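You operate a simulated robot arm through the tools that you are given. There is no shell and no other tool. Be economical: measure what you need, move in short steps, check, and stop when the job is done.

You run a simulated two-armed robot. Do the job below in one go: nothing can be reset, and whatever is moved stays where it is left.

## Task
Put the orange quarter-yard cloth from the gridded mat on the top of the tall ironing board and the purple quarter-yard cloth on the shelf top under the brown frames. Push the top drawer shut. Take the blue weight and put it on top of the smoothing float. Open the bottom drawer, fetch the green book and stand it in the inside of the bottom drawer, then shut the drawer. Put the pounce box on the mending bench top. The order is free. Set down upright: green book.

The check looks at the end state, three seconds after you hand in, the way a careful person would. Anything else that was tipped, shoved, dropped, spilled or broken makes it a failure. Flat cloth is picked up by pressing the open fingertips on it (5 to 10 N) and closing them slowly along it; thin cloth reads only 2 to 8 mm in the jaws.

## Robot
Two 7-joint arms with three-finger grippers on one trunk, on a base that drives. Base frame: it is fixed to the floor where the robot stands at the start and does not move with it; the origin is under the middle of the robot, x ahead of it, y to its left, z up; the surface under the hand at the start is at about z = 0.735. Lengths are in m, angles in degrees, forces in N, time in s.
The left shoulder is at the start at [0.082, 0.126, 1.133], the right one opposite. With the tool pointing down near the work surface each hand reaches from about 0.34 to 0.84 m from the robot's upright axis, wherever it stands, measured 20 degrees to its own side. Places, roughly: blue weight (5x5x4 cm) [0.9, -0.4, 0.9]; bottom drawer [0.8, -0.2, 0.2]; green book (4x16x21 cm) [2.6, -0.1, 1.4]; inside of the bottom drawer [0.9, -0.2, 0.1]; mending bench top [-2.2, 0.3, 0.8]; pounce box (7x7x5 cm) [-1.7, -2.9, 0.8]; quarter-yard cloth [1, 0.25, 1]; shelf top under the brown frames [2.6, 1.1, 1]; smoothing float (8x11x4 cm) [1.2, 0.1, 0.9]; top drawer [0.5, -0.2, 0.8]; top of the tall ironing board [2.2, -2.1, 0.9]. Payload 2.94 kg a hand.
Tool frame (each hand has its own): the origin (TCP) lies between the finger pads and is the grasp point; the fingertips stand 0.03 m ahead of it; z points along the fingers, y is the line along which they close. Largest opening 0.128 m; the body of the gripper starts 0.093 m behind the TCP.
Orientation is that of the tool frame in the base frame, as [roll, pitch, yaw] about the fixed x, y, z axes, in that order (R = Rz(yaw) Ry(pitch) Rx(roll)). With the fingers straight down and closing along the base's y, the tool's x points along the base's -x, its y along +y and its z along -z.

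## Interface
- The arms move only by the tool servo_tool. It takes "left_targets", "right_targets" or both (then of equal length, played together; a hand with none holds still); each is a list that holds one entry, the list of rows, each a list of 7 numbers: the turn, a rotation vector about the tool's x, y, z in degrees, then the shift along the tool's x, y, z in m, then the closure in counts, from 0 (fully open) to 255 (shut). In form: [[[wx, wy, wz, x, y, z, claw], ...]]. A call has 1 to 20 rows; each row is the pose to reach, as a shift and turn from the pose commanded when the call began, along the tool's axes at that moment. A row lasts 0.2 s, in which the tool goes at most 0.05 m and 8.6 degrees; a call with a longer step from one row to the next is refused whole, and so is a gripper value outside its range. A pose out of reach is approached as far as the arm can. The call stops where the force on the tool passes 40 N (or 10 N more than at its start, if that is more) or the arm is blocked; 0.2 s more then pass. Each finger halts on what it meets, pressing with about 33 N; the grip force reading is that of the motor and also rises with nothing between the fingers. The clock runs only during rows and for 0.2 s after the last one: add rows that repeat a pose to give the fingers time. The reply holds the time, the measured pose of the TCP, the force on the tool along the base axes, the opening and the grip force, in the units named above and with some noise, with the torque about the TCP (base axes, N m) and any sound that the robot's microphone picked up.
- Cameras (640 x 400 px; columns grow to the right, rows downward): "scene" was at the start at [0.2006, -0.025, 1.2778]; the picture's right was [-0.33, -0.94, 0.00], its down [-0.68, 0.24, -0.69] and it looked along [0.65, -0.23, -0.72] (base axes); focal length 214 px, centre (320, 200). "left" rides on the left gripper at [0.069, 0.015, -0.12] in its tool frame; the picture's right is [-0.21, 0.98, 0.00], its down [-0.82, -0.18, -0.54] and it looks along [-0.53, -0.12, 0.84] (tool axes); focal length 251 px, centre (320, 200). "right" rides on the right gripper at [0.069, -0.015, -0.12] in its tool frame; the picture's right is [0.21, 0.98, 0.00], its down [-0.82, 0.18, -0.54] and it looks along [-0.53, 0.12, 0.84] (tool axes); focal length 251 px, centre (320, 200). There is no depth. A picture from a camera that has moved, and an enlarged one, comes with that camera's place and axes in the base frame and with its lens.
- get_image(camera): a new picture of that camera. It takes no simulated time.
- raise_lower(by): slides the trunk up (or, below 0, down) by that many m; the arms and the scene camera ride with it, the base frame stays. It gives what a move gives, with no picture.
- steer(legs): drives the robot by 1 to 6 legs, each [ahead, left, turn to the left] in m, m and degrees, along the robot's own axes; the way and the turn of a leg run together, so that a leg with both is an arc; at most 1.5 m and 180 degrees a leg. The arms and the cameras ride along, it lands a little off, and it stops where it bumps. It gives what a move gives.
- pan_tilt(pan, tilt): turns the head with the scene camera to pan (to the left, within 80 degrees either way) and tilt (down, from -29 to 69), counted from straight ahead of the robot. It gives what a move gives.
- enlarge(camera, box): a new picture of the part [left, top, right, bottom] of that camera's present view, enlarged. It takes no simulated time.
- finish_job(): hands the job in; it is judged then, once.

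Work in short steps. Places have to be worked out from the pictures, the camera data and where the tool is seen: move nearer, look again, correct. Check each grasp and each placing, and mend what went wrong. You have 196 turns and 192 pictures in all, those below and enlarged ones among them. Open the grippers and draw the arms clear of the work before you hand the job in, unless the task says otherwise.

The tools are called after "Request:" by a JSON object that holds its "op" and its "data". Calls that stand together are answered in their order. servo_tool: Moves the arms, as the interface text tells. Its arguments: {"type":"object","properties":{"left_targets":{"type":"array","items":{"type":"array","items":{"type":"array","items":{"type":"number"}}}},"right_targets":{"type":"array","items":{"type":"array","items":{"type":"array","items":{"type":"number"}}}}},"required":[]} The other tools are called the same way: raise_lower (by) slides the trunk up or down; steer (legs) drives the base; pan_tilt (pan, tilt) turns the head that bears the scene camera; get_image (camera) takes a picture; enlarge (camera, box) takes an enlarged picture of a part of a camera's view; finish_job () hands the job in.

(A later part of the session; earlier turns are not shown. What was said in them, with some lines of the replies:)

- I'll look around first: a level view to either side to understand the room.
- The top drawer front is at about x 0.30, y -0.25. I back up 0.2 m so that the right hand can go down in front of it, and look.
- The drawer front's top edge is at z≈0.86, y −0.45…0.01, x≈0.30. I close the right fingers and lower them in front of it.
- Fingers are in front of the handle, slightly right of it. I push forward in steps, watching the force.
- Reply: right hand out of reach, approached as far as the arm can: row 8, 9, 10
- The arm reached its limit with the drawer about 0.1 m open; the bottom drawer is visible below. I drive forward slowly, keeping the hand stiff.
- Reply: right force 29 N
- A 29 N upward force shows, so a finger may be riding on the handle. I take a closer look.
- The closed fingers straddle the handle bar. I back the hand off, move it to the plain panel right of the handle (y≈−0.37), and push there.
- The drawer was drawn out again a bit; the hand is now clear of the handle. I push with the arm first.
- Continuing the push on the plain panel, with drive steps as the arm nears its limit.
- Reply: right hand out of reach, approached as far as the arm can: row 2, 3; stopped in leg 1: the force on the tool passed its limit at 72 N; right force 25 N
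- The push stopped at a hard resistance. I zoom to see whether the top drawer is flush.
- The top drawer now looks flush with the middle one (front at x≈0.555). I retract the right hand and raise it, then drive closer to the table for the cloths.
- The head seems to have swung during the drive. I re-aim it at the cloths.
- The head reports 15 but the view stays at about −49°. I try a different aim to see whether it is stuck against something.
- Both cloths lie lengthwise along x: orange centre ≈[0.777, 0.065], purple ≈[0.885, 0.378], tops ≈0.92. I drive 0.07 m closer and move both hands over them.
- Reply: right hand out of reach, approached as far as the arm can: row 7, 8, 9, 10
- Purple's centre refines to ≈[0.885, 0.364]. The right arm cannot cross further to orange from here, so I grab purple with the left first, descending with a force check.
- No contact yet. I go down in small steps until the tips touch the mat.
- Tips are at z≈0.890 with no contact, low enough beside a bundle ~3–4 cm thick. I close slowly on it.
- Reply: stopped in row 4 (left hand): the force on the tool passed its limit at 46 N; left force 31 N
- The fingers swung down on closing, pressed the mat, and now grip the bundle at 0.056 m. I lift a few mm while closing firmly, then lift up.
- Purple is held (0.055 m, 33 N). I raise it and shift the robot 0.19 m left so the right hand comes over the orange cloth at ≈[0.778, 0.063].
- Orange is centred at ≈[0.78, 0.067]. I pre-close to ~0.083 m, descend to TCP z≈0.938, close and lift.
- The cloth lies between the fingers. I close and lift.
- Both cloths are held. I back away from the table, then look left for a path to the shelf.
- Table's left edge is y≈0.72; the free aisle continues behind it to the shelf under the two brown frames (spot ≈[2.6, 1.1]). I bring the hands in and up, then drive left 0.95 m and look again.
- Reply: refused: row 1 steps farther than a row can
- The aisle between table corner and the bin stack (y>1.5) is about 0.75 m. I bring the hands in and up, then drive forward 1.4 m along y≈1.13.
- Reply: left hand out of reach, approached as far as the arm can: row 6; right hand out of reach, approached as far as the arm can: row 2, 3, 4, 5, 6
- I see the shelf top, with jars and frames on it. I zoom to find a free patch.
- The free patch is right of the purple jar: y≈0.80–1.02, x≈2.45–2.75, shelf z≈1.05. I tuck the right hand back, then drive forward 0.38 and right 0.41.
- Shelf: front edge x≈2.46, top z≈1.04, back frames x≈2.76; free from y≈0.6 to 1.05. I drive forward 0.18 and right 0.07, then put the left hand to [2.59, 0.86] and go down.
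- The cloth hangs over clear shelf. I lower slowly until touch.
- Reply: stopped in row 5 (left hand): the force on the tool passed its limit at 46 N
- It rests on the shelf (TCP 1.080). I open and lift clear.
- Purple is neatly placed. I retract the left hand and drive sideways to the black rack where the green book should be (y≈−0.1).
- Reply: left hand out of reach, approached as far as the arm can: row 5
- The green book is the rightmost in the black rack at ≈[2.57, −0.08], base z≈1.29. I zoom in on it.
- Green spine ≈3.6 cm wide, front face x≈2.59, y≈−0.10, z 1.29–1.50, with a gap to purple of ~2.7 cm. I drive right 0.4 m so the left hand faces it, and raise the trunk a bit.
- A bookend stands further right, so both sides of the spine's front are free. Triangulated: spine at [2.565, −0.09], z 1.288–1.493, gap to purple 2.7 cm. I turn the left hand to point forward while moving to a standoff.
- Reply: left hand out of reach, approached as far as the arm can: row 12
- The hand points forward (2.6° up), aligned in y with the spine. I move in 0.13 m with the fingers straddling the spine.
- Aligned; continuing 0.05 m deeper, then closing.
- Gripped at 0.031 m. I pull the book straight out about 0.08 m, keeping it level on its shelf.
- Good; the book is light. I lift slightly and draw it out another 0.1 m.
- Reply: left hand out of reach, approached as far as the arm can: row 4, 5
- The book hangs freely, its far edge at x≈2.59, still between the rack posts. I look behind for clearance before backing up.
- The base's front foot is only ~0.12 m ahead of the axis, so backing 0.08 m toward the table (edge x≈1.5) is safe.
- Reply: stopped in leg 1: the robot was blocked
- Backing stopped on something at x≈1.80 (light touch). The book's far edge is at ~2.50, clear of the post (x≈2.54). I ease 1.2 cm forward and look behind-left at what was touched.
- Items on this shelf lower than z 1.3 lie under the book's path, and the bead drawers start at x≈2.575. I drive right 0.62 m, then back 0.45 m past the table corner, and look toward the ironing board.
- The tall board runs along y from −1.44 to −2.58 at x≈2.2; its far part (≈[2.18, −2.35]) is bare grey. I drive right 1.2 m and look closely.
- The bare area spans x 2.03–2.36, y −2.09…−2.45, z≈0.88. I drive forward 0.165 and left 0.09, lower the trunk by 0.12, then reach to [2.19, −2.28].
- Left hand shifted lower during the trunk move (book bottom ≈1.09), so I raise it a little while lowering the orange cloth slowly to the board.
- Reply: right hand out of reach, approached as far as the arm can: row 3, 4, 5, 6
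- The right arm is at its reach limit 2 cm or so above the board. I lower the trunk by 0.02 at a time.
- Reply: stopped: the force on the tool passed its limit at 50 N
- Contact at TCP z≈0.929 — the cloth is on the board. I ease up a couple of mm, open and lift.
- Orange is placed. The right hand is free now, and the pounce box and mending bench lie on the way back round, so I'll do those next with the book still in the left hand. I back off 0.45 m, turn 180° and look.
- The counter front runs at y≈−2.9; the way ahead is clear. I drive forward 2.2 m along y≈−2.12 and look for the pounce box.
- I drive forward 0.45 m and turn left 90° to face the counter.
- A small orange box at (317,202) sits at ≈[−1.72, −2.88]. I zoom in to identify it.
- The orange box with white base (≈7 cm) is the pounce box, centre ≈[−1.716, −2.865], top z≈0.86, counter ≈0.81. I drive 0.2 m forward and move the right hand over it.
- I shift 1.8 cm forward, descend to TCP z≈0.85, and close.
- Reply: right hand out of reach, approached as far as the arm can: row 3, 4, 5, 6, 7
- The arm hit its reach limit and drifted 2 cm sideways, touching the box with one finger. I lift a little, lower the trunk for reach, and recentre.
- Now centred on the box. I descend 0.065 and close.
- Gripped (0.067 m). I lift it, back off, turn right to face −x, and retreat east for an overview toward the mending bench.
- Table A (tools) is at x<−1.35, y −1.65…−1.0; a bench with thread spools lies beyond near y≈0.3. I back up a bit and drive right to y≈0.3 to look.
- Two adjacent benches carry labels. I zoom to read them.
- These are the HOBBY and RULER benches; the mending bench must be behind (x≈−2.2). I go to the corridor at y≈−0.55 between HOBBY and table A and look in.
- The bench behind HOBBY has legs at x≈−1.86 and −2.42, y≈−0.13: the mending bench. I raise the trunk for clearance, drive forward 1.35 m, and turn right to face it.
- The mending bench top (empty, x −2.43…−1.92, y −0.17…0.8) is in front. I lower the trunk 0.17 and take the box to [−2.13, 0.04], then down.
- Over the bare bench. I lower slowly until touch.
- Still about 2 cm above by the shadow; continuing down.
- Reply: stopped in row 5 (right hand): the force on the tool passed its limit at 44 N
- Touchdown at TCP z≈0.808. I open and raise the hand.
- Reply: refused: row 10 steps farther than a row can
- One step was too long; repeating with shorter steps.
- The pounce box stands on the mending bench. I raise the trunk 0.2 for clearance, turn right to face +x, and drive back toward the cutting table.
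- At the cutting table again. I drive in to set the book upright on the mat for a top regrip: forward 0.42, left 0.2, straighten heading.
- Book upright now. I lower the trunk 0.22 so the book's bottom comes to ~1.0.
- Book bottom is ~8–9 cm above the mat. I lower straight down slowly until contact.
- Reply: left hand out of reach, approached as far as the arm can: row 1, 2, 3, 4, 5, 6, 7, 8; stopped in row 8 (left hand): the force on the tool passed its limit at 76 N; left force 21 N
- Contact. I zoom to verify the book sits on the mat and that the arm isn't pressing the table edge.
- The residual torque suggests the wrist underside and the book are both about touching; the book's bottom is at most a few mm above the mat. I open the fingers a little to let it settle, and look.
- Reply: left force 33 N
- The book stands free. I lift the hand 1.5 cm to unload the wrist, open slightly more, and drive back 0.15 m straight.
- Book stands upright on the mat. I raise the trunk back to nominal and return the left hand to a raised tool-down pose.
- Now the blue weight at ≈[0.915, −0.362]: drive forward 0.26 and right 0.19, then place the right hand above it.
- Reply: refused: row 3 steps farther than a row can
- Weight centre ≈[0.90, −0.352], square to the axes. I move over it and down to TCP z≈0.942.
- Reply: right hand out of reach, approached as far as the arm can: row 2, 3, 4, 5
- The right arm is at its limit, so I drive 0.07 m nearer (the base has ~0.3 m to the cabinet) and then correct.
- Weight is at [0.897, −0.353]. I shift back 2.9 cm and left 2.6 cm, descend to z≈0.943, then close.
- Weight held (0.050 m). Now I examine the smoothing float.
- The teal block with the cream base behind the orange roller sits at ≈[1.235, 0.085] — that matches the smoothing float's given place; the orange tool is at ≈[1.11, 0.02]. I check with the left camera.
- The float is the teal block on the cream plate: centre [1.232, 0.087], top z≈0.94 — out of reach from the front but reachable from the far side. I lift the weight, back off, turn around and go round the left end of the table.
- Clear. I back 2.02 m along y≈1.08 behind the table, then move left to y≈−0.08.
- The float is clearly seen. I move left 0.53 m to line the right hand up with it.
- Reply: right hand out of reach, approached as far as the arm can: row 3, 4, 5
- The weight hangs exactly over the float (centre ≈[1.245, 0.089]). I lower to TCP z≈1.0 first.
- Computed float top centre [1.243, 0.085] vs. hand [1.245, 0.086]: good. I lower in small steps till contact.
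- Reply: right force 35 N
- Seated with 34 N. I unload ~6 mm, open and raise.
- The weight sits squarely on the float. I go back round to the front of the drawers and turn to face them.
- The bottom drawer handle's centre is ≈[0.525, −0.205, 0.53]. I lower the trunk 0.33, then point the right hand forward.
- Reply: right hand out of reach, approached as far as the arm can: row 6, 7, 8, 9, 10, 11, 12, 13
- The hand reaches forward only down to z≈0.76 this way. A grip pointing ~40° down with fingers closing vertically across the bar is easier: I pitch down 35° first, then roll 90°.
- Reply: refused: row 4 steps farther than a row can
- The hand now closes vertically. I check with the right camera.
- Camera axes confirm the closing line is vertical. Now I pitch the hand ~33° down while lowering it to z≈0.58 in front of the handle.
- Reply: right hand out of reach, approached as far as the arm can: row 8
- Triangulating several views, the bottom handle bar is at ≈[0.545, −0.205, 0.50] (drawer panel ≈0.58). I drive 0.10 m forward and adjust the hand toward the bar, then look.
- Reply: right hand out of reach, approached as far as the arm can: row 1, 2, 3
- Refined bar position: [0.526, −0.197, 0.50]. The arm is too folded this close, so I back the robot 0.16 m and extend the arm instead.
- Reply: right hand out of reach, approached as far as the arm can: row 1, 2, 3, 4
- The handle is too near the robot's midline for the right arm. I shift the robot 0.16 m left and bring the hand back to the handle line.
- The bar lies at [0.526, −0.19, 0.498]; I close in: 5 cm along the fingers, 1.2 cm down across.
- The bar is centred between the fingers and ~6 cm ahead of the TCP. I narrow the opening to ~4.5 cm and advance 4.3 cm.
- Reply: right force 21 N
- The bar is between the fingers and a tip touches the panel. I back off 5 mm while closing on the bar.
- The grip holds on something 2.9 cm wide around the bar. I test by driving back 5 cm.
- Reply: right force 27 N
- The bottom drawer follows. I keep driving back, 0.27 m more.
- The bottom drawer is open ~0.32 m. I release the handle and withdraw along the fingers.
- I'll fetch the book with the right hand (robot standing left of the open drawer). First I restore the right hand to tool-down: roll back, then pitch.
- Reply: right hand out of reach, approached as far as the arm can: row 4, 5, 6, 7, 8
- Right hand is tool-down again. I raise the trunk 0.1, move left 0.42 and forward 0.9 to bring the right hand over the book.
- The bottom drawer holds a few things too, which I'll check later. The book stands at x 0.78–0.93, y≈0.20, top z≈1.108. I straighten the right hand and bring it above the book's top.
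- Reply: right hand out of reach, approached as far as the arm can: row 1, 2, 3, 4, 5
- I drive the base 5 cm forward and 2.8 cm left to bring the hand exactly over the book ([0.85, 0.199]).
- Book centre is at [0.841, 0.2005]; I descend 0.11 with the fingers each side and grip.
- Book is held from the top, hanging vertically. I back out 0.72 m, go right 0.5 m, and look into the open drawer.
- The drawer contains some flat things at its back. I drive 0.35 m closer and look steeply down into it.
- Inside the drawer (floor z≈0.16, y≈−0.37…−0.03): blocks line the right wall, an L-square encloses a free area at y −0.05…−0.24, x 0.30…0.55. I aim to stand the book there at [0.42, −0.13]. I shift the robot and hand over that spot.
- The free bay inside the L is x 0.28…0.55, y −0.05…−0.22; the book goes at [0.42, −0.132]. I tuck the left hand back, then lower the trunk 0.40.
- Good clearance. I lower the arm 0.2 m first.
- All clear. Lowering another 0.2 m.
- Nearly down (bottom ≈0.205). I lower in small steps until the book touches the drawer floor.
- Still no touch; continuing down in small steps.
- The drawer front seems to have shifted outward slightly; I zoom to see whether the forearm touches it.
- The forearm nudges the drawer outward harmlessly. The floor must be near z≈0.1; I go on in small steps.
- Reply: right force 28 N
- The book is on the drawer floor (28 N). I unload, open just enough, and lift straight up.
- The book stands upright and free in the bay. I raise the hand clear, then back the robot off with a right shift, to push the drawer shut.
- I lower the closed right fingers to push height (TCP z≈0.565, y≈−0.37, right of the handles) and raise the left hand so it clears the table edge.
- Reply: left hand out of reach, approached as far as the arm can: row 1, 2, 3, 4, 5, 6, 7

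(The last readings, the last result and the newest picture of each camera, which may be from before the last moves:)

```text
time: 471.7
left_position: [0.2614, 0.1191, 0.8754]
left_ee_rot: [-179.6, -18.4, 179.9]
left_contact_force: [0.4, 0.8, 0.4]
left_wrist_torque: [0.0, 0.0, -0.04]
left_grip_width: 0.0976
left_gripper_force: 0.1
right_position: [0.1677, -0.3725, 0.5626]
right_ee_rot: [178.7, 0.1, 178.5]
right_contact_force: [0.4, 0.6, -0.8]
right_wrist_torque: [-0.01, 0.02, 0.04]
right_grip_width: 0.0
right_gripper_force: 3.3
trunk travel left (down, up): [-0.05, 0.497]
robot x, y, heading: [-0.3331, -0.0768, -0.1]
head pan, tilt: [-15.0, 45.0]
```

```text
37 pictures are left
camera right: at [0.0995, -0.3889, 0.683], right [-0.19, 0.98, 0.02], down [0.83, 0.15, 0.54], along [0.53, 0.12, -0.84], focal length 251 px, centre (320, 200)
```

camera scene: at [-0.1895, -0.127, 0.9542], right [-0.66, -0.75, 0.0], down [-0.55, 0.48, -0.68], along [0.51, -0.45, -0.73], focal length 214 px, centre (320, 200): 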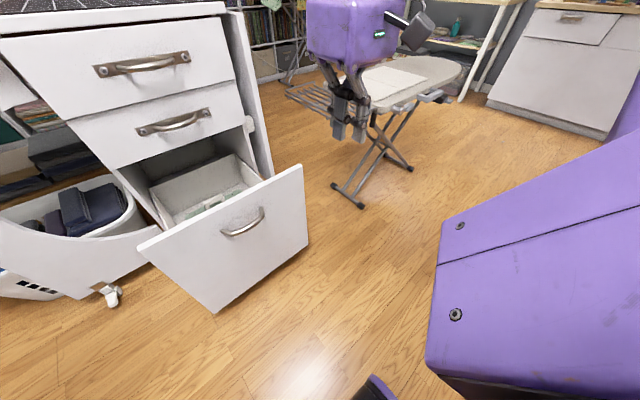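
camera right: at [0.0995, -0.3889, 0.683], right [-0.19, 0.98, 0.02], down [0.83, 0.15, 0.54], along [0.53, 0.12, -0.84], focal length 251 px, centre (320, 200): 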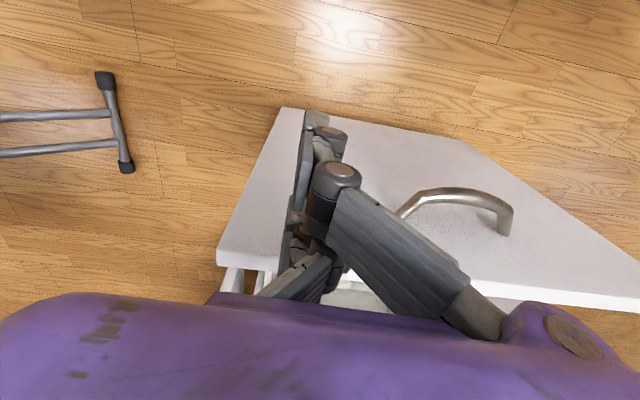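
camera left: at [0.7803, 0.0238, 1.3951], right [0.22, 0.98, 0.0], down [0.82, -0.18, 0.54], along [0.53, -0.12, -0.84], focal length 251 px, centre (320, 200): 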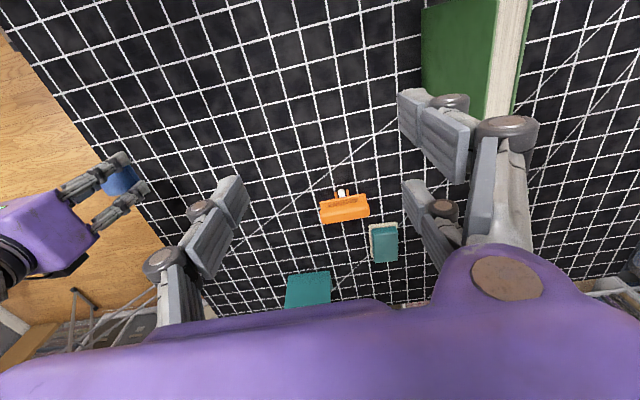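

The hand is just before the panel right of the handle. The left hand must not reach the table edge, so I pull it back first.

Request:
{"op": "servo_tool", "data": {"left_targets": [[[0, 0, 0, 0.03, 0.02, 0.02, 60], [0, 0, 0, 0.06, 0.04, 0.04, 60], [0, 0, 0, 0.09, 0.06, 0.06, 60], [0, 0, 0, 0.12, 0.08, 0.08, 60], [0, 0, 0, 0.15, 0.1, 0.1, 60], [0, 0, 0, 0.18, 0.12, 0.1, 60]]]}}

Request:
{"op": "steer", "data": {"legs": [[0.12, 0, 0]]}}

Request:
{"op": "get_image", "data": {"camera": "scene"}}

```text
time: 473.1
left_position: [0.0656, 0.2048, 0.8076]
left_ee_rot: [-179.4, -18.4, 179.8]
left_contact_force: [0.4, -0.7, -0.2]
left_wrist_torque: [-0.01, -0.01, 0.02]
left_grip_width: 0.0979
left_gripper_force: 0.1
left hand out of reach, approached as far as the arm can: row 3, 4, 5, 6
right_position: [0.1678, -0.3739, 0.5635]
right_ee_rot: [178.8, 0.1, 178.4]
right_contact_force: [0.6, -0.1, 0.4]
right_wrist_torque: [0.0, -0.01, 0.0]
right_grip_width: 0.0
right_gripper_force: 3.2
trunk travel left (down, up): [-0.05, 0.497]
robot x, y, heading: [-0.3332, -0.0789, 0.0]
head pan, tilt: [-15.0, 45.0]
```

```text
time: 474.3
left_position: [0.1864, 0.2032, 0.8087]
left_ee_rot: [-179.5, -18.2, 179.8]
left_contact_force: [0.5, -0.5, -0.5]
left_wrist_torque: [-0.01, 0.05, 0.0]
left_grip_width: 0.0977
left_gripper_force: 0.1
right_position: [0.2885, -0.3741, 0.5637]
right_ee_rot: [178.9, 0.0, 178.2]
right_contact_force: [-0.4, -0.9, -0.2]
right_wrist_torque: [0.05, 0.05, -0.04]
right_grip_width: 0.0002
right_gripper_force: 3.2
trunk travel left (down, up): [-0.05, 0.497]
robot x, y, heading: [-0.2162, -0.0783, -0.2]
head pan, tilt: [-15.0, 45.0]
```

```text
36 pictures are left
camera scene: at [0.0875, -0.0968, 0.9566], right [-0.26, -0.97, 0.0], down [-0.68, 0.18, -0.71], along [0.68, -0.18, -0.71], focal length 214 px, centre (320, 200)
```

scene: 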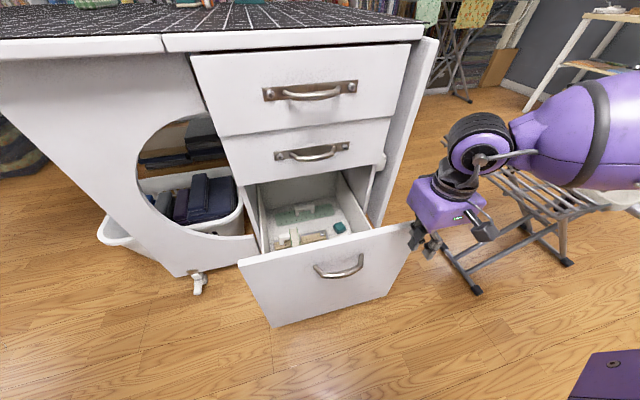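

Request:
{"op": "enlarge", "data": {"camera": "scene", "box": [220, 160, 480, 340]}}

Request:
{"op": "get_image", "data": {"camera": "right"}}

```text
2.22 times, centred on (350, 250) of scene
camera zoom: at [0.0875, -0.0968, 0.9566], right [-0.26, -0.97, 0.0], down [-0.68, 0.18, -0.71], along [0.68, -0.18, -0.71], focal length 477 px, centre (253, 89)
```

zoom: 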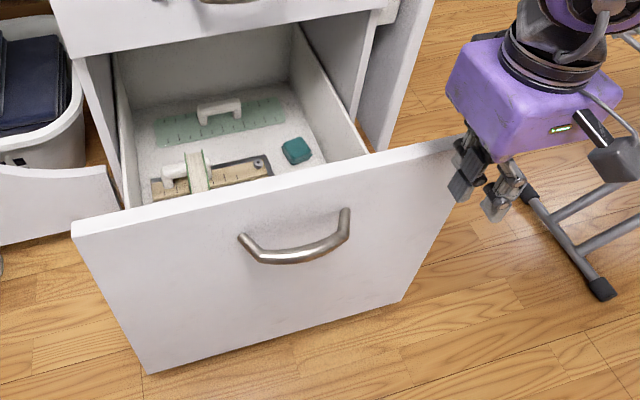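

```text
34 pictures are left
camera right: at [0.2184, -0.3895, 0.6831], right [-0.19, 0.98, 0.02], down [0.83, 0.15, 0.54], along [0.53, 0.12, -0.84], focal length 251 px, centre (320, 200)
```

right: 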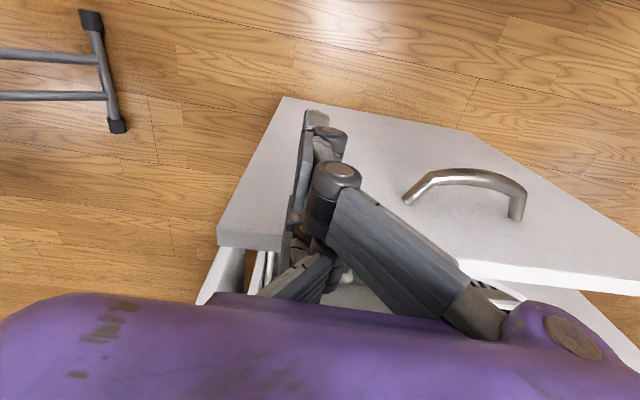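

The fingers are on the panel and the drawer slides with them; the book's top is visible, still upright. I continue in gentle steps.

Request:
{"op": "steer", "data": {"legs": [[0.08, 0, 0], [0.08, 0, 0]]}}

Request:
{"op": "get_image", "data": {"camera": "scene"}}

```text
time: 476.2
left_position: [0.3466, 0.2038, 0.8083]
left_ee_rot: [-179.7, -18.3, 179.8]
left_contact_force: [-0.4, -0.1, 0.2]
left_wrist_torque: [-0.01, -0.01, 0.0]
left_grip_width: 0.0982
left_gripper_force: 0.0
right_position: [0.4496, -0.3723, 0.5652]
right_ee_rot: [178.8, 0.5, 178.4]
right_contact_force: [-0.8, -0.7, 4.2]
right_wrist_torque: [-0.07, -0.06, -0.03]
right_grip_width: 0.0
right_gripper_force: 2.7
trunk travel left (down, up): [-0.05, 0.497]
robot x, y, heading: [-0.0558, -0.0761, -0.3]
head pan, tilt: [-15.0, 45.0]
stopped in leg 2: the force on the tool passed its limit at 41 N (the readings are from after the stop); the commanded pose is now the measured one
```

```text
33 pictures are left
camera scene: at [0.2468, -0.097, 0.9568], right [-0.26, -0.97, 0.0], down [-0.68, 0.18, -0.71], along [0.68, -0.18, -0.71], focal length 214 px, centre (320, 200)
```

scene: 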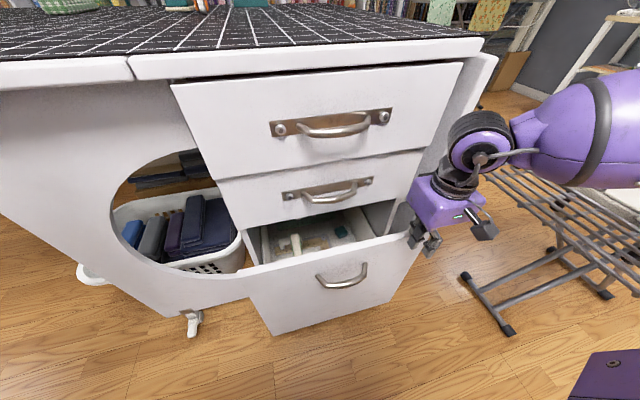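

A 41 N spike stopped it with the drawer ~12 cm open. I check what's happening.

Request:
{"op": "enlarge", "data": {"camera": "scene", "box": [220, 160, 480, 340]}}

Request:
{"op": "get_image", "data": {"camera": "right"}}

```text
2.22 times, centred on (350, 250) of scene
camera zoom: at [0.2468, -0.097, 0.9568], right [-0.26, -0.97, 0.0], down [-0.68, 0.18, -0.71], along [0.68, -0.18, -0.71], focal length 477 px, centre (253, 89)
```

zoom: 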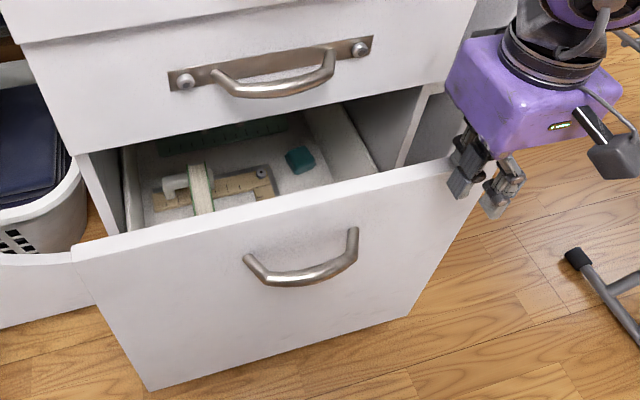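

```text
31 pictures are left
camera right: at [0.3794, -0.3895, 0.6853], right [-0.19, 0.98, 0.02], down [0.82, 0.15, 0.55], along [0.54, 0.12, -0.83], focal length 251 px, centre (320, 200)
```

right: 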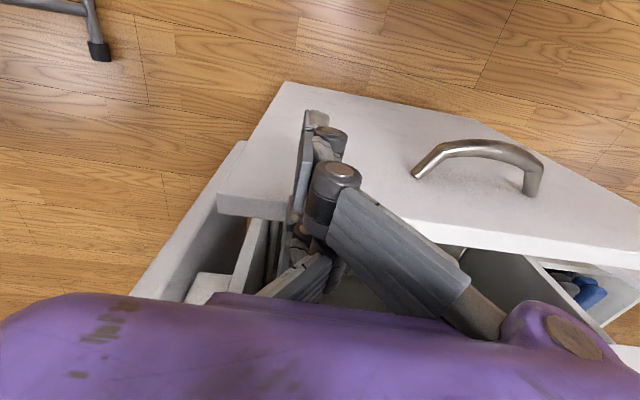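

The fingers still bear on the panel; the spike was just the contact impulse. I finish with a slow arm push in 1.2 cm rows.

Request:
{"op": "servo_tool", "data": {"right_targets": [[[0, 0, 0, -0.01, 0, 0, 255], [0, 0, 0, -0.02, 0, 0, 255], [0, 0, 0, -0.03, 0, 0, 255], [0, 0, 0, -0.04, 0, 0, 255], [0, 0, 0, -0.05, 0, 0, 255], [0, 0, 0, -0.06, 0, 0, 255], [0, 0, 0, -0.07, 0, 0, 255]]]}}

Request:
{"op": "get_image", "data": {"camera": "scene"}}

```text
time: 477.8
left_position: [0.3462, 0.2033, 0.808]
left_ee_rot: [-179.4, -18.4, 179.7]
left_contact_force: [0.1, -0.1, 1.4]
left_wrist_torque: [0.0, 0.01, -0.03]
left_grip_width: 0.0978
left_gripper_force: 0.1
right_position: [0.5194, -0.3758, 0.5658]
right_ee_rot: [178.8, 0.3, 178.3]
right_contact_force: [-0.6, 1.7, 5.4]
right_wrist_torque: [-0.05, -0.09, 0.03]
right_grip_width: 0.0
right_gripper_force: 3.0
trunk travel left (down, up): [-0.05, 0.497]
robot x, y, heading: [-0.0529, -0.0753, -0.1]
head pan, tilt: [-15.0, 45.0]
```

```text
30 pictures are left
camera scene: at [0.2486, -0.1082, 0.9675], right [-0.38, -0.93, 0.0], down [-0.57, 0.23, -0.79], along [0.73, -0.3, -0.61], focal length 214 px, centre (320, 200)
```

scene: 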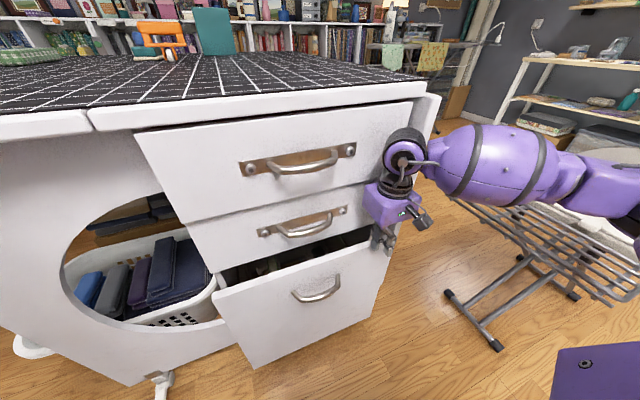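

Nearly shut, about 3 cm left. I keep pushing slowly.

Request:
{"op": "servo_tool", "data": {"right_targets": [[[0, 0, 0, -0.008, 0, 0, 255], [0, 0, 0, -0.016, 0, 0, 255], [0, 0, 0, -0.024, 0, 0, 255], [0, 0, 0, -0.032, 0, 0, 255], [0, 0, 0, -0.04, 0, 0, 255], [0, 0, 0, -0.048, 0, 0, 255]]]}}

Request:
{"op": "get_image", "data": {"camera": "scene"}}

```text
time: 478.4
left_position: [0.346, 0.2035, 0.8088]
left_ee_rot: [-179.6, -18.2, 179.7]
left_contact_force: [0.2, 0.1, 0.1]
left_wrist_torque: [0.02, -0.01, -0.01]
left_grip_width: 0.0979
left_gripper_force: 0.1
right_position: [0.5298, -0.3771, 0.5665]
right_ee_rot: [179.0, -0.2, 178.8]
right_contact_force: [-14.0, 0.3, 19.9]
right_wrist_torque: [0.42, -2.22, 0.04]
right_grip_width: 0.0
right_gripper_force: 2.4
trunk travel left (down, up): [-0.05, 0.497]
robot x, y, heading: [-0.0571, -0.077, -0.3]
head pan, tilt: [-15.0, 45.0]
stopped in row 3 (right hand): the force on the tool passed its limit at 50 N (the readings are from after the stop); the commanded pose is now the measured one
```

```text
29 pictures are left
camera scene: at [0.2454, -0.113, 0.9722], right [-0.42, -0.91, 0.0], down [-0.52, 0.24, -0.82], along [0.74, -0.35, -0.57], focal length 214 px, centre (320, 200)
```

scene: 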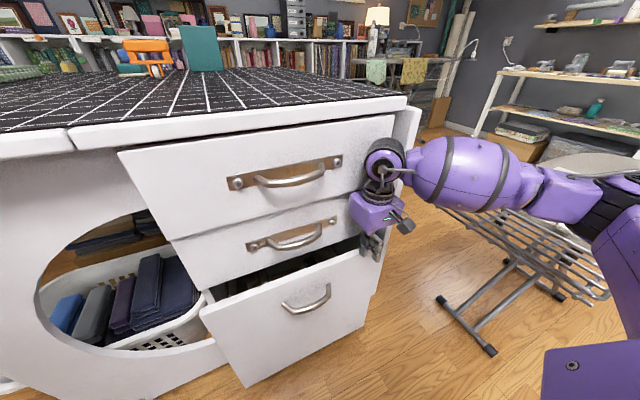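

The gripper body now meets the middle drawer before the bottom one is shut (≈3 cm left). I back off 0.22 m and point the hand forward so only the fingertips lead.

Request:
{"op": "steer", "data": {"legs": [[-0.22, 0, 0]]}}

Request:
{"op": "servo_tool", "data": {"right_targets": [[[0, -8, 0, -0.015, 0, 0, 255], [0, -16, 0, -0.03, 0, 0, 255], [0, -24, 0, -0.045, 0, 0, 255], [0, -32, 0, -0.06, 0, 0, 255], [0, -40, 0, -0.075, 0, 0.01, 255], [0, -48, 0, -0.09, 0, 0.02, 255], [0, -56, 0, -0.1, 0, 0.03, 255], [0, -60, 0, -0.11, 0, 0.04, 255], [0, -60, 0, -0.11, 0, 0.05, 255]]]}}

Request:
{"op": "get_image", "data": {"camera": "scene"}}

```text
time: 480.1
left_position: [0.126, 0.2029, 0.809]
left_ee_rot: [-179.5, -18.1, 179.6]
left_contact_force: [0.2, 0.4, 0.3]
left_wrist_torque: [0.0, -0.01, 0.01]
left_grip_width: 0.098
left_gripper_force: 0.2
right_position: [0.3129, -0.3757, 0.5653]
right_ee_rot: [179.0, -0.1, 178.6]
right_contact_force: [2.6, 1.7, 27.0]
right_wrist_torque: [-0.28, -0.56, 0.13]
right_grip_width: 0.006
right_gripper_force: 2.4
trunk travel left (down, up): [-0.05, 0.497]
robot x, y, heading: [-0.2725, -0.0728, -0.5]
head pan, tilt: [-15.0, 45.0]
```

```text
time: 482.1
left_position: [0.128, 0.2042, 0.8081]
left_ee_rot: [-179.5, -18.4, 179.7]
left_contact_force: [0.9, 1.0, -1.1]
left_wrist_torque: [-0.02, 0.04, 0.0]
left_grip_width: 0.0981
left_gripper_force: 0.1
right_position: [0.4235, -0.3795, 0.5121]
right_ee_rot: [178.4, 59.7, 177.1]
right_contact_force: [-0.6, 1.5, -1.6]
right_wrist_torque: [-0.07, -0.14, -0.12]
right_grip_width: 0.0
right_gripper_force: 3.1
right hand out of reach, approached as far as the arm can: row 8
trunk travel left (down, up): [-0.05, 0.497]
robot x, y, heading: [-0.2713, -0.0799, -0.4]
head pan, tilt: [-15.0, 45.0]
```

```text
28 pictures are left
camera scene: at [0.0282, -0.0963, 0.9564], right [-0.26, -0.96, 0.0], down [-0.68, 0.19, -0.71], along [0.68, -0.19, -0.71], focal length 214 px, centre (320, 200)
```

scene: 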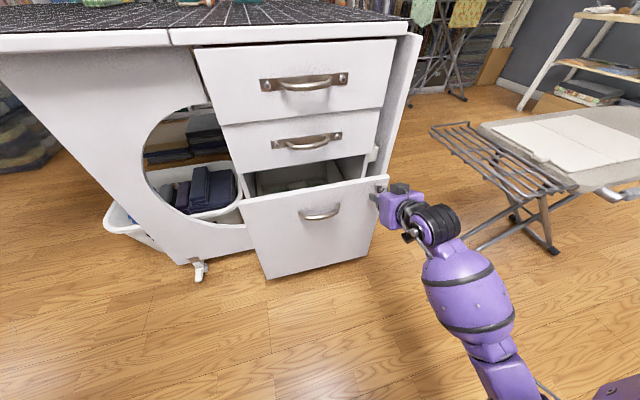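

Request:
{"op": "enlarge", "data": {"camera": "scene", "box": [230, 120, 470, 290]}}

Request:
{"op": "get_image", "data": {"camera": "right"}}

```text
2.35 times, centred on (350, 205) of scene
camera zoom: at [0.0282, -0.0963, 0.9564], right [-0.26, -0.96, 0.0], down [-0.68, 0.19, -0.71], along [0.68, -0.19, -0.71], focal length 505 px, centre (249, 188)
```

zoom: 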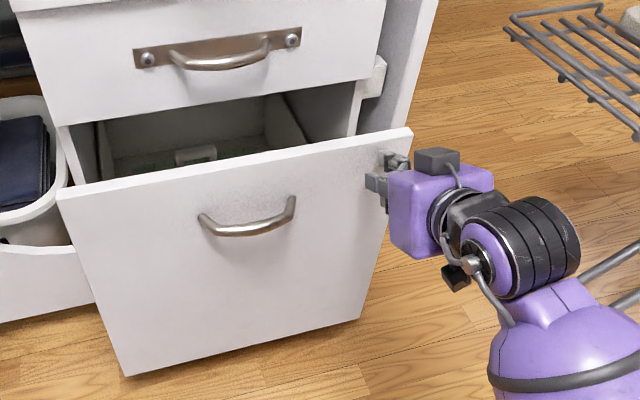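

```text
26 pictures are left
camera right: at [0.2855, -0.3918, 0.5139], right [-0.08, 0.98, -0.17], down [-0.05, 0.17, 0.98], along [1.0, 0.09, 0.03], focal length 251 px, centre (320, 200)
```

right: 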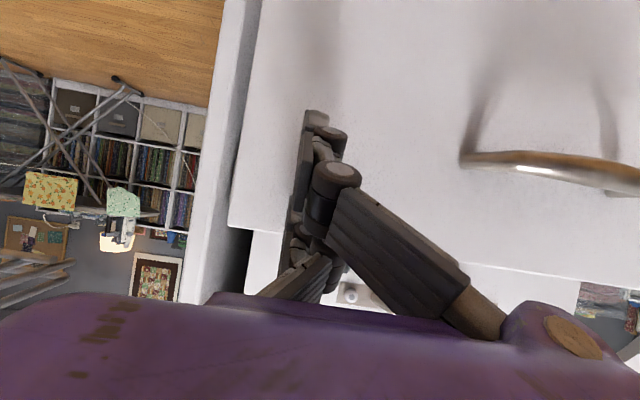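

Fingertips now lead, in front of the panel. I drive forward gently in small legs.

Request:
{"op": "steer", "data": {"legs": [[0.03, 0, 0], [0.03, 0, 0], [0.03, 0, 0]]}}

Request:
{"op": "get_image", "data": {"camera": "scene"}}

```text
time: 483.8
left_position: [0.2189, 0.2028, 0.8088]
left_ee_rot: [-179.5, -18.4, 179.7]
left_contact_force: [1.2, -0.3, 0.1]
left_wrist_torque: [0.0, 0.03, -0.06]
left_grip_width: 0.0979
left_gripper_force: 0.1
right_position: [0.5147, -0.3791, 0.5152]
right_ee_rot: [178.0, 60.0, 176.7]
right_contact_force: [-0.1, 0.0, -0.2]
right_wrist_torque: [0.02, -0.01, 0.02]
right_grip_width: 0.0004
right_gripper_force: 3.2
trunk travel left (down, up): [-0.05, 0.497]
robot x, y, heading: [-0.1827, -0.0764, -0.1]
head pan, tilt: [-15.0, 45.0]
```

```text
25 pictures are left
camera scene: at [0.1183, -0.0974, 0.9566], right [-0.26, -0.96, 0.0], down [-0.68, 0.19, -0.71], along [0.68, -0.19, -0.71], focal length 214 px, centre (320, 200)
```

scene: 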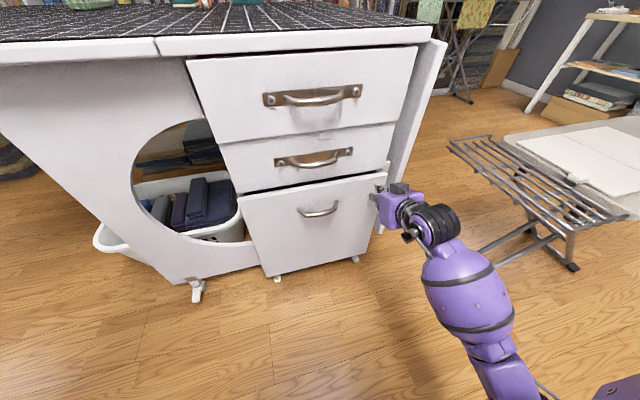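

Almost shut; a few cm more with the arm, slowly.

Request:
{"op": "servo_tool", "data": {"right_targets": [[[0, 0, 0, -0.005, 0.0, 0.009, 255], [0, 0, 0, -0.01, 0.0, 0.017, 255], [0, 0, 0, -0.015, 0, 0.026, 255], [0, 0, 0, -0.02, 0, 0.035, 255], [0, 0, 0, -0.025, 0, 0.043, 255], [0, 0, 0, -0.03, 0, 0.052, 255]]]}}

Request:
{"op": "enlarge", "data": {"camera": "scene", "box": [180, 30, 460, 290]}}

```text
time: 485.1
left_position: [0.217, 0.2018, 0.8092]
left_ee_rot: [-179.6, -18.2, 179.6]
left_contact_force: [0.2, 0.4, -0.2]
left_wrist_torque: [0.01, 0.04, 0.02]
left_grip_width: 0.0979
left_gripper_force: 0.0
right_position: [0.5582, -0.3812, 0.5147]
right_ee_rot: [177.8, 59.8, 176.7]
right_contact_force: [-14.2, 1.2, 5.2]
right_wrist_torque: [-0.04, -0.56, -0.12]
right_grip_width: 0.0
right_gripper_force: 3.1
trunk travel left (down, up): [-0.05, 0.497]
robot x, y, heading: [-0.1855, -0.0764, 0.0]
head pan, tilt: [-15.0, 45.0]
stopped in row 6 (right hand): the force on the tool passed its limit at 50 N (the readings are from after the stop); the commanded pose is now the measured one
```

```text
1.54 times, centred on (320, 160) of scene
camera zoom: at [0.1161, -0.0977, 0.9572], right [-0.26, -0.96, 0.0], down [-0.68, 0.19, -0.71], along [0.68, -0.19, -0.71], focal length 330 px, centre (320, 262)
```

zoom: 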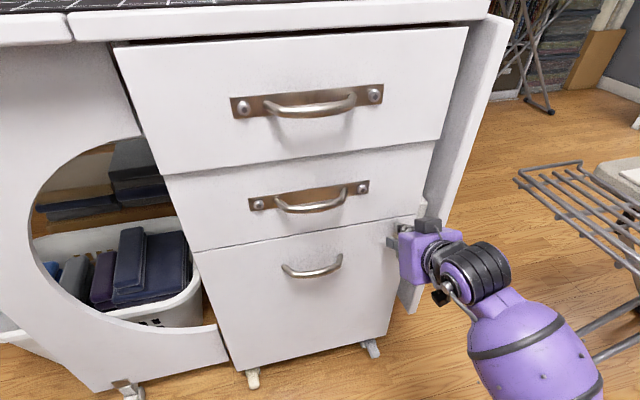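

The bottom drawer is shut flush (fingertips stopped at x≈0.584). I retreat and check everything from a side view.

Request:
{"op": "steer", "data": {"legs": [[-0.4, 0, 0]]}}

Request:
{"op": "raise_lower", "data": {"by": 0.3}}

Request:
{"op": "steer", "data": {"legs": [[0, 0.75, 0]]}}

Request:
{"op": "pan_tilt", "data": {"pan": -30, "tilt": 35}}

Request:
{"op": "get_image", "data": {"camera": "scene"}}

```text
time: 487.6
left_position: [-0.183, 0.2037, 0.8081]
left_ee_rot: [-179.5, -18.3, 179.6]
left_contact_force: [0.5, 1.1, 0.4]
left_wrist_torque: [0.03, -0.02, -0.02]
left_grip_width: 0.098
left_gripper_force: 0.0
right_position: [0.1595, -0.3786, 0.513]
right_ee_rot: [177.8, 59.6, 176.6]
right_contact_force: [0.1, -0.3, 0.2]
right_wrist_torque: [0.01, -0.02, 0.01]
right_grip_width: 0.0002
right_gripper_force: 3.1
trunk travel left (down, up): [-0.05, 0.497]
robot x, y, heading: [-0.582, -0.0776, -0.2]
head pan, tilt: [-15.0, 45.0]
```

```text
time: 490.6
left_position: [-0.1822, 0.204, 1.1077]
left_ee_rot: [-179.6, -18.4, 179.7]
left_contact_force: [-0.5, -0.4, 0.0]
left_wrist_torque: [0.01, 0.0, 0.03]
left_grip_width: 0.098
left_gripper_force: 0.1
right_position: [0.1587, -0.3783, 0.8132]
right_ee_rot: [177.7, 59.5, 176.6]
right_contact_force: [0.2, 0.1, 0.9]
right_wrist_torque: [-0.02, -0.02, 0.01]
right_grip_width: 0.0
right_gripper_force: 2.9
trunk travel left (down, up): [-0.35, 0.197]
robot x, y, heading: [-0.5857, -0.0759, -0.1]
head pan, tilt: [-15.0, 45.0]
```

```text
time: 497.6
left_position: [-0.1791, 0.9556, 1.1087]
left_ee_rot: [-179.6, -18.3, 179.7]
left_contact_force: [-1.4, -0.2, -0.3]
left_wrist_torque: [-0.02, -0.01, -0.01]
left_grip_width: 0.0979
left_gripper_force: 0.1
right_position: [0.1637, 0.3743, 0.8123]
right_ee_rot: [177.7, 59.4, 176.8]
right_contact_force: [0.1, -0.2, 0.2]
right_wrist_torque: [0.05, 0.01, 0.02]
right_grip_width: 0.0
right_gripper_force: 3.0
trunk travel left (down, up): [-0.35, 0.197]
robot x, y, heading: [-0.582, 0.6773, -0.3]
head pan, tilt: [-15.0, 45.0]
```

```text
time: 498.3
left_position: [-0.1796, 0.9554, 1.1085]
left_ee_rot: [-179.6, -18.3, 179.7]
left_contact_force: [0.1, 0.5, 0.0]
left_wrist_torque: [-0.02, -0.02, 0.01]
left_grip_width: 0.0977
left_gripper_force: 0.1
right_position: [0.1619, 0.3735, 0.8125]
right_ee_rot: [177.7, 59.4, 176.7]
right_contact_force: [-0.5, -0.2, 0.0]
right_wrist_torque: [-0.01, 0.02, 0.01]
right_grip_width: 0.0003
right_gripper_force: 2.4
trunk travel left (down, up): [-0.35, 0.197]
robot x, y, heading: [-0.5812, 0.6789, -0.2]
head pan, tilt: [-30.0, 35.0]
```

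```text
23 pictures are left
camera scene: at [-0.3811, 0.6336, 1.2941], right [-0.5, -0.86, 0.0], down [-0.5, 0.29, -0.82], along [0.71, -0.41, -0.57], focal length 214 px, centre (320, 200)
```

scene: 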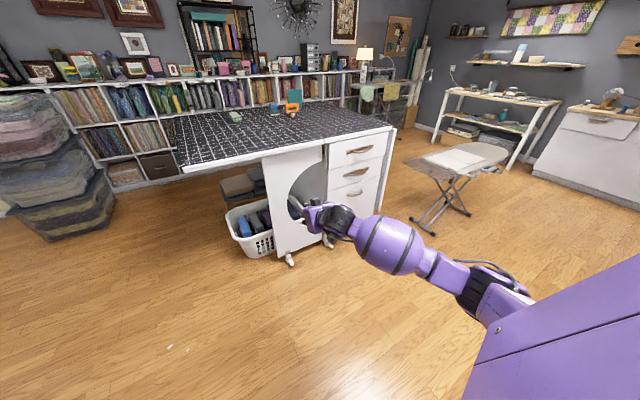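

Request:
{"op": "enlarge", "data": {"camera": "scene", "box": [290, 110, 410, 230]}}

```text
3.33 times, centred on (350, 170) of scene
camera zoom: at [-0.3811, 0.6336, 1.2941], right [-0.5, -0.86, 0.0], down [-0.5, 0.29, -0.82], along [0.71, -0.41, -0.57], focal length 715 px, centre (220, 300)
```

zoom: 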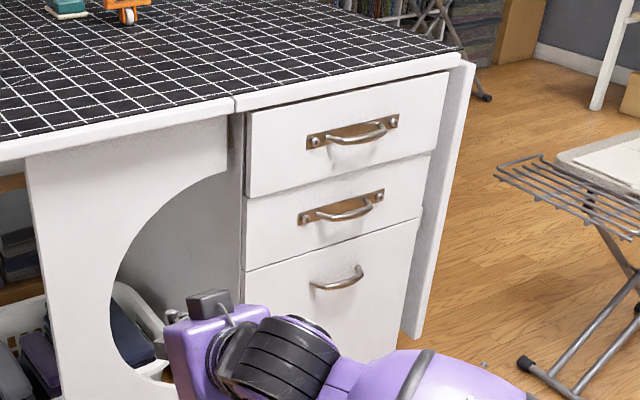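

The drawers look flush. To be certain about the top one, I'll press it once with the fingertips (they are already at its height): back right 0.75 m, then forward.

Request:
{"op": "steer", "data": {"legs": [[0, -0.75, 0.2], [0.33, 0, 0]]}}

Request:
{"op": "get_image", "data": {"camera": "right"}}

```text
time: 507.1
left_position: [0.1503, 0.2118, 1.1086]
left_ee_rot: [-179.6, -18.4, 180.0]
left_contact_force: [-0.2, 0.2, 0.0]
left_wrist_torque: [0.0, 0.01, 0.01]
left_grip_width: 0.0977
left_gripper_force: 0.0
right_position: [0.4948, -0.3684, 0.8127]
right_ee_rot: [177.8, 59.6, 176.9]
right_contact_force: [1.7, -1.0, -0.3]
right_wrist_torque: [0.01, 0.02, -0.01]
right_grip_width: 0.0
right_gripper_force: 2.5
trunk travel left (down, up): [-0.35, 0.197]
robot x, y, heading: [-0.2529, -0.0682, -0.0]
head pan, tilt: [-30.0, 35.0]
```

```text
21 pictures are left
camera right: at [0.3556, -0.3818, 0.8139], right [-0.09, 0.98, -0.16], down [-0.05, 0.16, 0.99], along [0.99, 0.1, 0.03], focal length 251 px, centre (320, 200)
```

right: 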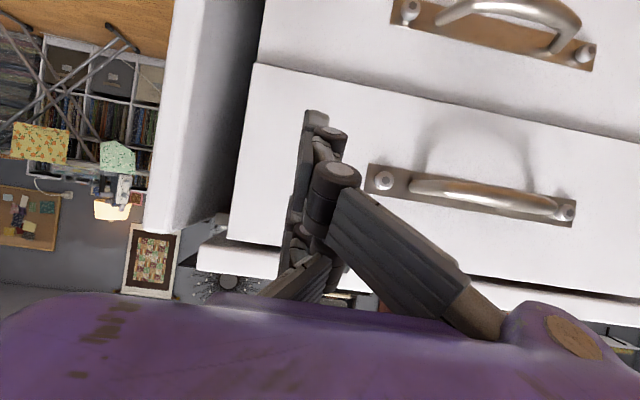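

The top drawer seems to stand out a little (≈1–2 cm) relative to the middle one. I push it slowly with the arm.

Request:
{"op": "servo_tool", "data": {"right_targets": [[[0, 0, 0, -0.005, 0.0, 0.009, 255], [0, 0, 0, -0.01, 0.0, 0.017, 255], [0, 0, 0, -0.015, 0, 0.026, 255], [0, 0, 0, -0.02, 0, 0.035, 255], [0, 0, 0, -0.025, 0, 0.043, 255], [0, 0, 0, -0.03, 0, 0.052, 255], [0, 0, 0, -0.035, 0, 0.06, 255], [0, 0, 0, -0.04, 0, 0.069, 255]]]}}

Request:
{"op": "get_image", "data": {"camera": "right"}}

```text
time: 508.8
left_position: [0.1453, 0.2119, 1.1104]
left_ee_rot: [-179.4, -18.1, 179.7]
left_contact_force: [-0.4, 0.0, -0.6]
left_wrist_torque: [0.02, 0.0, 0.02]
left_grip_width: 0.0982
left_gripper_force: 0.0
right_position: [0.558, -0.3697, 0.8124]
right_ee_rot: [177.7, 59.3, 177.1]
right_contact_force: [-30.2, 2.8, 11.4]
right_wrist_torque: [-0.15, -1.08, -0.27]
right_grip_width: 0.0
right_gripper_force: 2.9
trunk travel left (down, up): [-0.35, 0.197]
robot x, y, heading: [-0.2525, -0.0672, 0.1]
head pan, tilt: [-30.0, 35.0]
stopped in row 8 (right hand): the force on the tool passed its limit at 48 N (the readings are from after the stop); the commanded pose is now the measured one
```

```text
20 pictures are left
camera right: at [0.4197, -0.3829, 0.814], right [-0.09, 0.98, -0.17], down [-0.04, 0.16, 0.99], along [0.99, 0.1, 0.03], focal length 251 px, centre (320, 200)
```

right: 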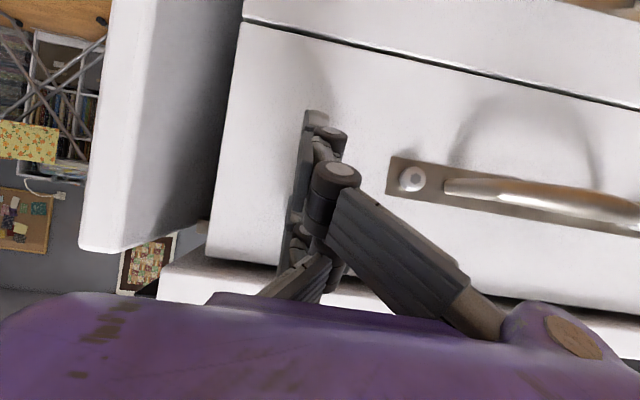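

Stopped at the same fingertip depth as the shut bottom drawer, so the top drawer is now fully shut. I retract, open the grippers, and drive clear.

Request:
{"op": "steer", "data": {"legs": [[-0.35, 0, 0]]}}

Request:
{"op": "servo_tool", "data": {"right_targets": [[[0, 0, 0, 0, 0, 0, 150], [0, 0, 0, 0, 0, 0, 60], [0, 0, 0, 0, 0, 0, 0], [0, 0, 0, 0, 0, 0, 0], [0, 0, 0, 0, 0, 0, 0]]], "left_targets": [[[0, 0, 0, 0, 0, 0, 30], [0, 0, 0, 0, 0, 0, 0], [0, 0, 0, 0, 0, 0, 0], [0, 0, 0, 0, 0, 0, 0], [0, 0, 0, 0, 0, 0, 0]]]}}

Request:
{"op": "pan_tilt", "data": {"pan": 0, "tilt": 30}}

Request:
{"op": "get_image", "data": {"camera": "scene"}}

```text
time: 511.1
left_position: [-0.2056, 0.2107, 1.1092]
left_ee_rot: [-179.5, -18.3, 180.0]
left_contact_force: [-0.4, 0.2, -0.1]
left_wrist_torque: [-0.01, -0.02, 0.0]
left_grip_width: 0.0979
left_gripper_force: 0.0
right_position: [0.209, -0.3691, 0.808]
right_ee_rot: [177.7, 58.9, 177.0]
right_contact_force: [0.3, -0.4, 0.0]
right_wrist_torque: [-0.01, 0.01, 0.01]
right_grip_width: 0.0001
right_gripper_force: 3.1
trunk travel left (down, up): [-0.35, 0.197]
robot x, y, heading: [-0.6043, -0.0673, 0.1]
head pan, tilt: [-30.0, 35.0]
```

```text
time: 512.3
left_position: [-0.2058, 0.2131, 1.1073]
left_ee_rot: [-179.5, -18.2, 180.0]
left_contact_force: [0.0, 0.4, 1.0]
left_wrist_torque: [-0.02, -0.01, -0.01]
left_grip_width: 0.128
left_gripper_force: 0.0
right_position: [0.2085, -0.3686, 0.8079]
right_ee_rot: [177.8, 59.0, 177.0]
right_contact_force: [0.0, -0.3, 0.2]
right_wrist_torque: [0.0, 0.01, 0.01]
right_grip_width: 0.1274
right_gripper_force: 0.1
trunk travel left (down, up): [-0.35, 0.197]
robot x, y, heading: [-0.6069, -0.0677, 0.2]
head pan, tilt: [-30.0, 35.0]
```

```text
time: 513.2
left_position: [-0.2055, 0.2125, 1.1093]
left_ee_rot: [-179.6, -18.3, -179.9]
left_contact_force: [0.6, -0.9, -0.3]
left_wrist_torque: [-0.01, 0.02, -0.03]
left_grip_width: 0.1277
left_gripper_force: 0.0
right_position: [0.2088, -0.3686, 0.8084]
right_ee_rot: [177.7, 59.1, 177.1]
right_contact_force: [-0.1, 0.0, -0.3]
right_wrist_torque: [0.01, -0.01, -0.02]
right_grip_width: 0.1281
right_gripper_force: 0.0
trunk travel left (down, up): [-0.35, 0.197]
robot x, y, heading: [-0.6032, -0.0694, 0.2]
head pan, tilt: [0.0, 30.0]
```

```text
19 pictures are left
camera scene: at [-0.3912, -0.0673, 1.3019], right [0.0, -1.0, 0.0], down [-0.5, 0.0, -0.87], along [0.87, 0.0, -0.5], focal length 214 px, centre (320, 200)
```

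scene: 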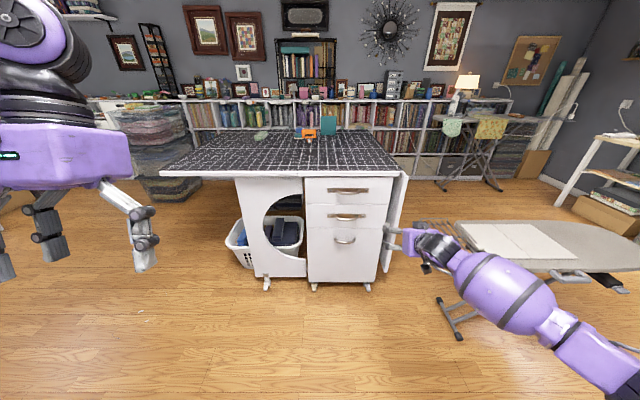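

All drawers are shut. One zoom over the table, shelf and board before handing in.

Request:
{"op": "enlarge", "data": {"camera": "scene", "box": [180, 60, 520, 200]}}

```text
1.88 times, centred on (350, 130) of scene
camera zoom: at [-0.3912, -0.0673, 1.3019], right [0.0, -1.0, 0.0], down [-0.5, 0.0, -0.87], along [0.87, 0.0, -0.5], focal length 404 px, centre (264, 332)
```

zoom: 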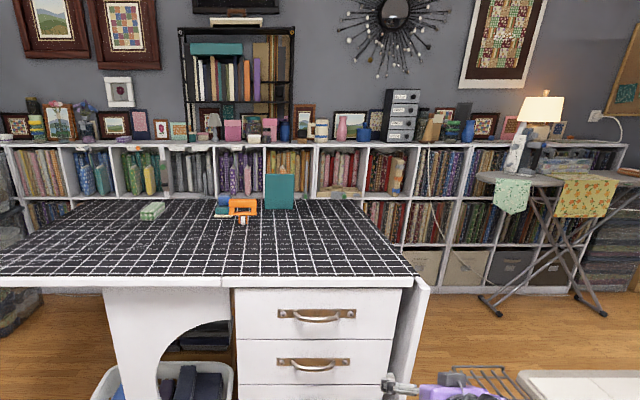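

Everything is in place, the grippers are open and the arms are clear; handing in.

Request:
{"op": "finish_job", "data": {}}

```text
The job is handed in.
```

I finished every part of the task and handed the job in.

- **Orange cloth:** it lies on a bare part of the tall ironing board's top.
- **Purple cloth:** it lies on the shelf top under the brown frames.
- **Blue weight:** it sits on the smoothing float, which I took to be the teal block on the cream plate, from its listed position.
- **Pounce box:** it stands on the bench at the listed position. I saw no label naming it the mending bench.
- **Green book:** I stood it upright in the bottom drawer. It was still upright when I last saw it, with the drawer about 12 cm open. I could not see it as the drawer closed.
- **Drawers:** the top and bottom drawers are both shut.

Three things got touched along the way. The robot bumped something lightly while backing up between the cutting table and the shelves. The left wrist pressed on the table when I set the book down there to change grip. The right forearm nudged the open bottom drawer outward. I saw nothing tipped or moved out of place afterwards.
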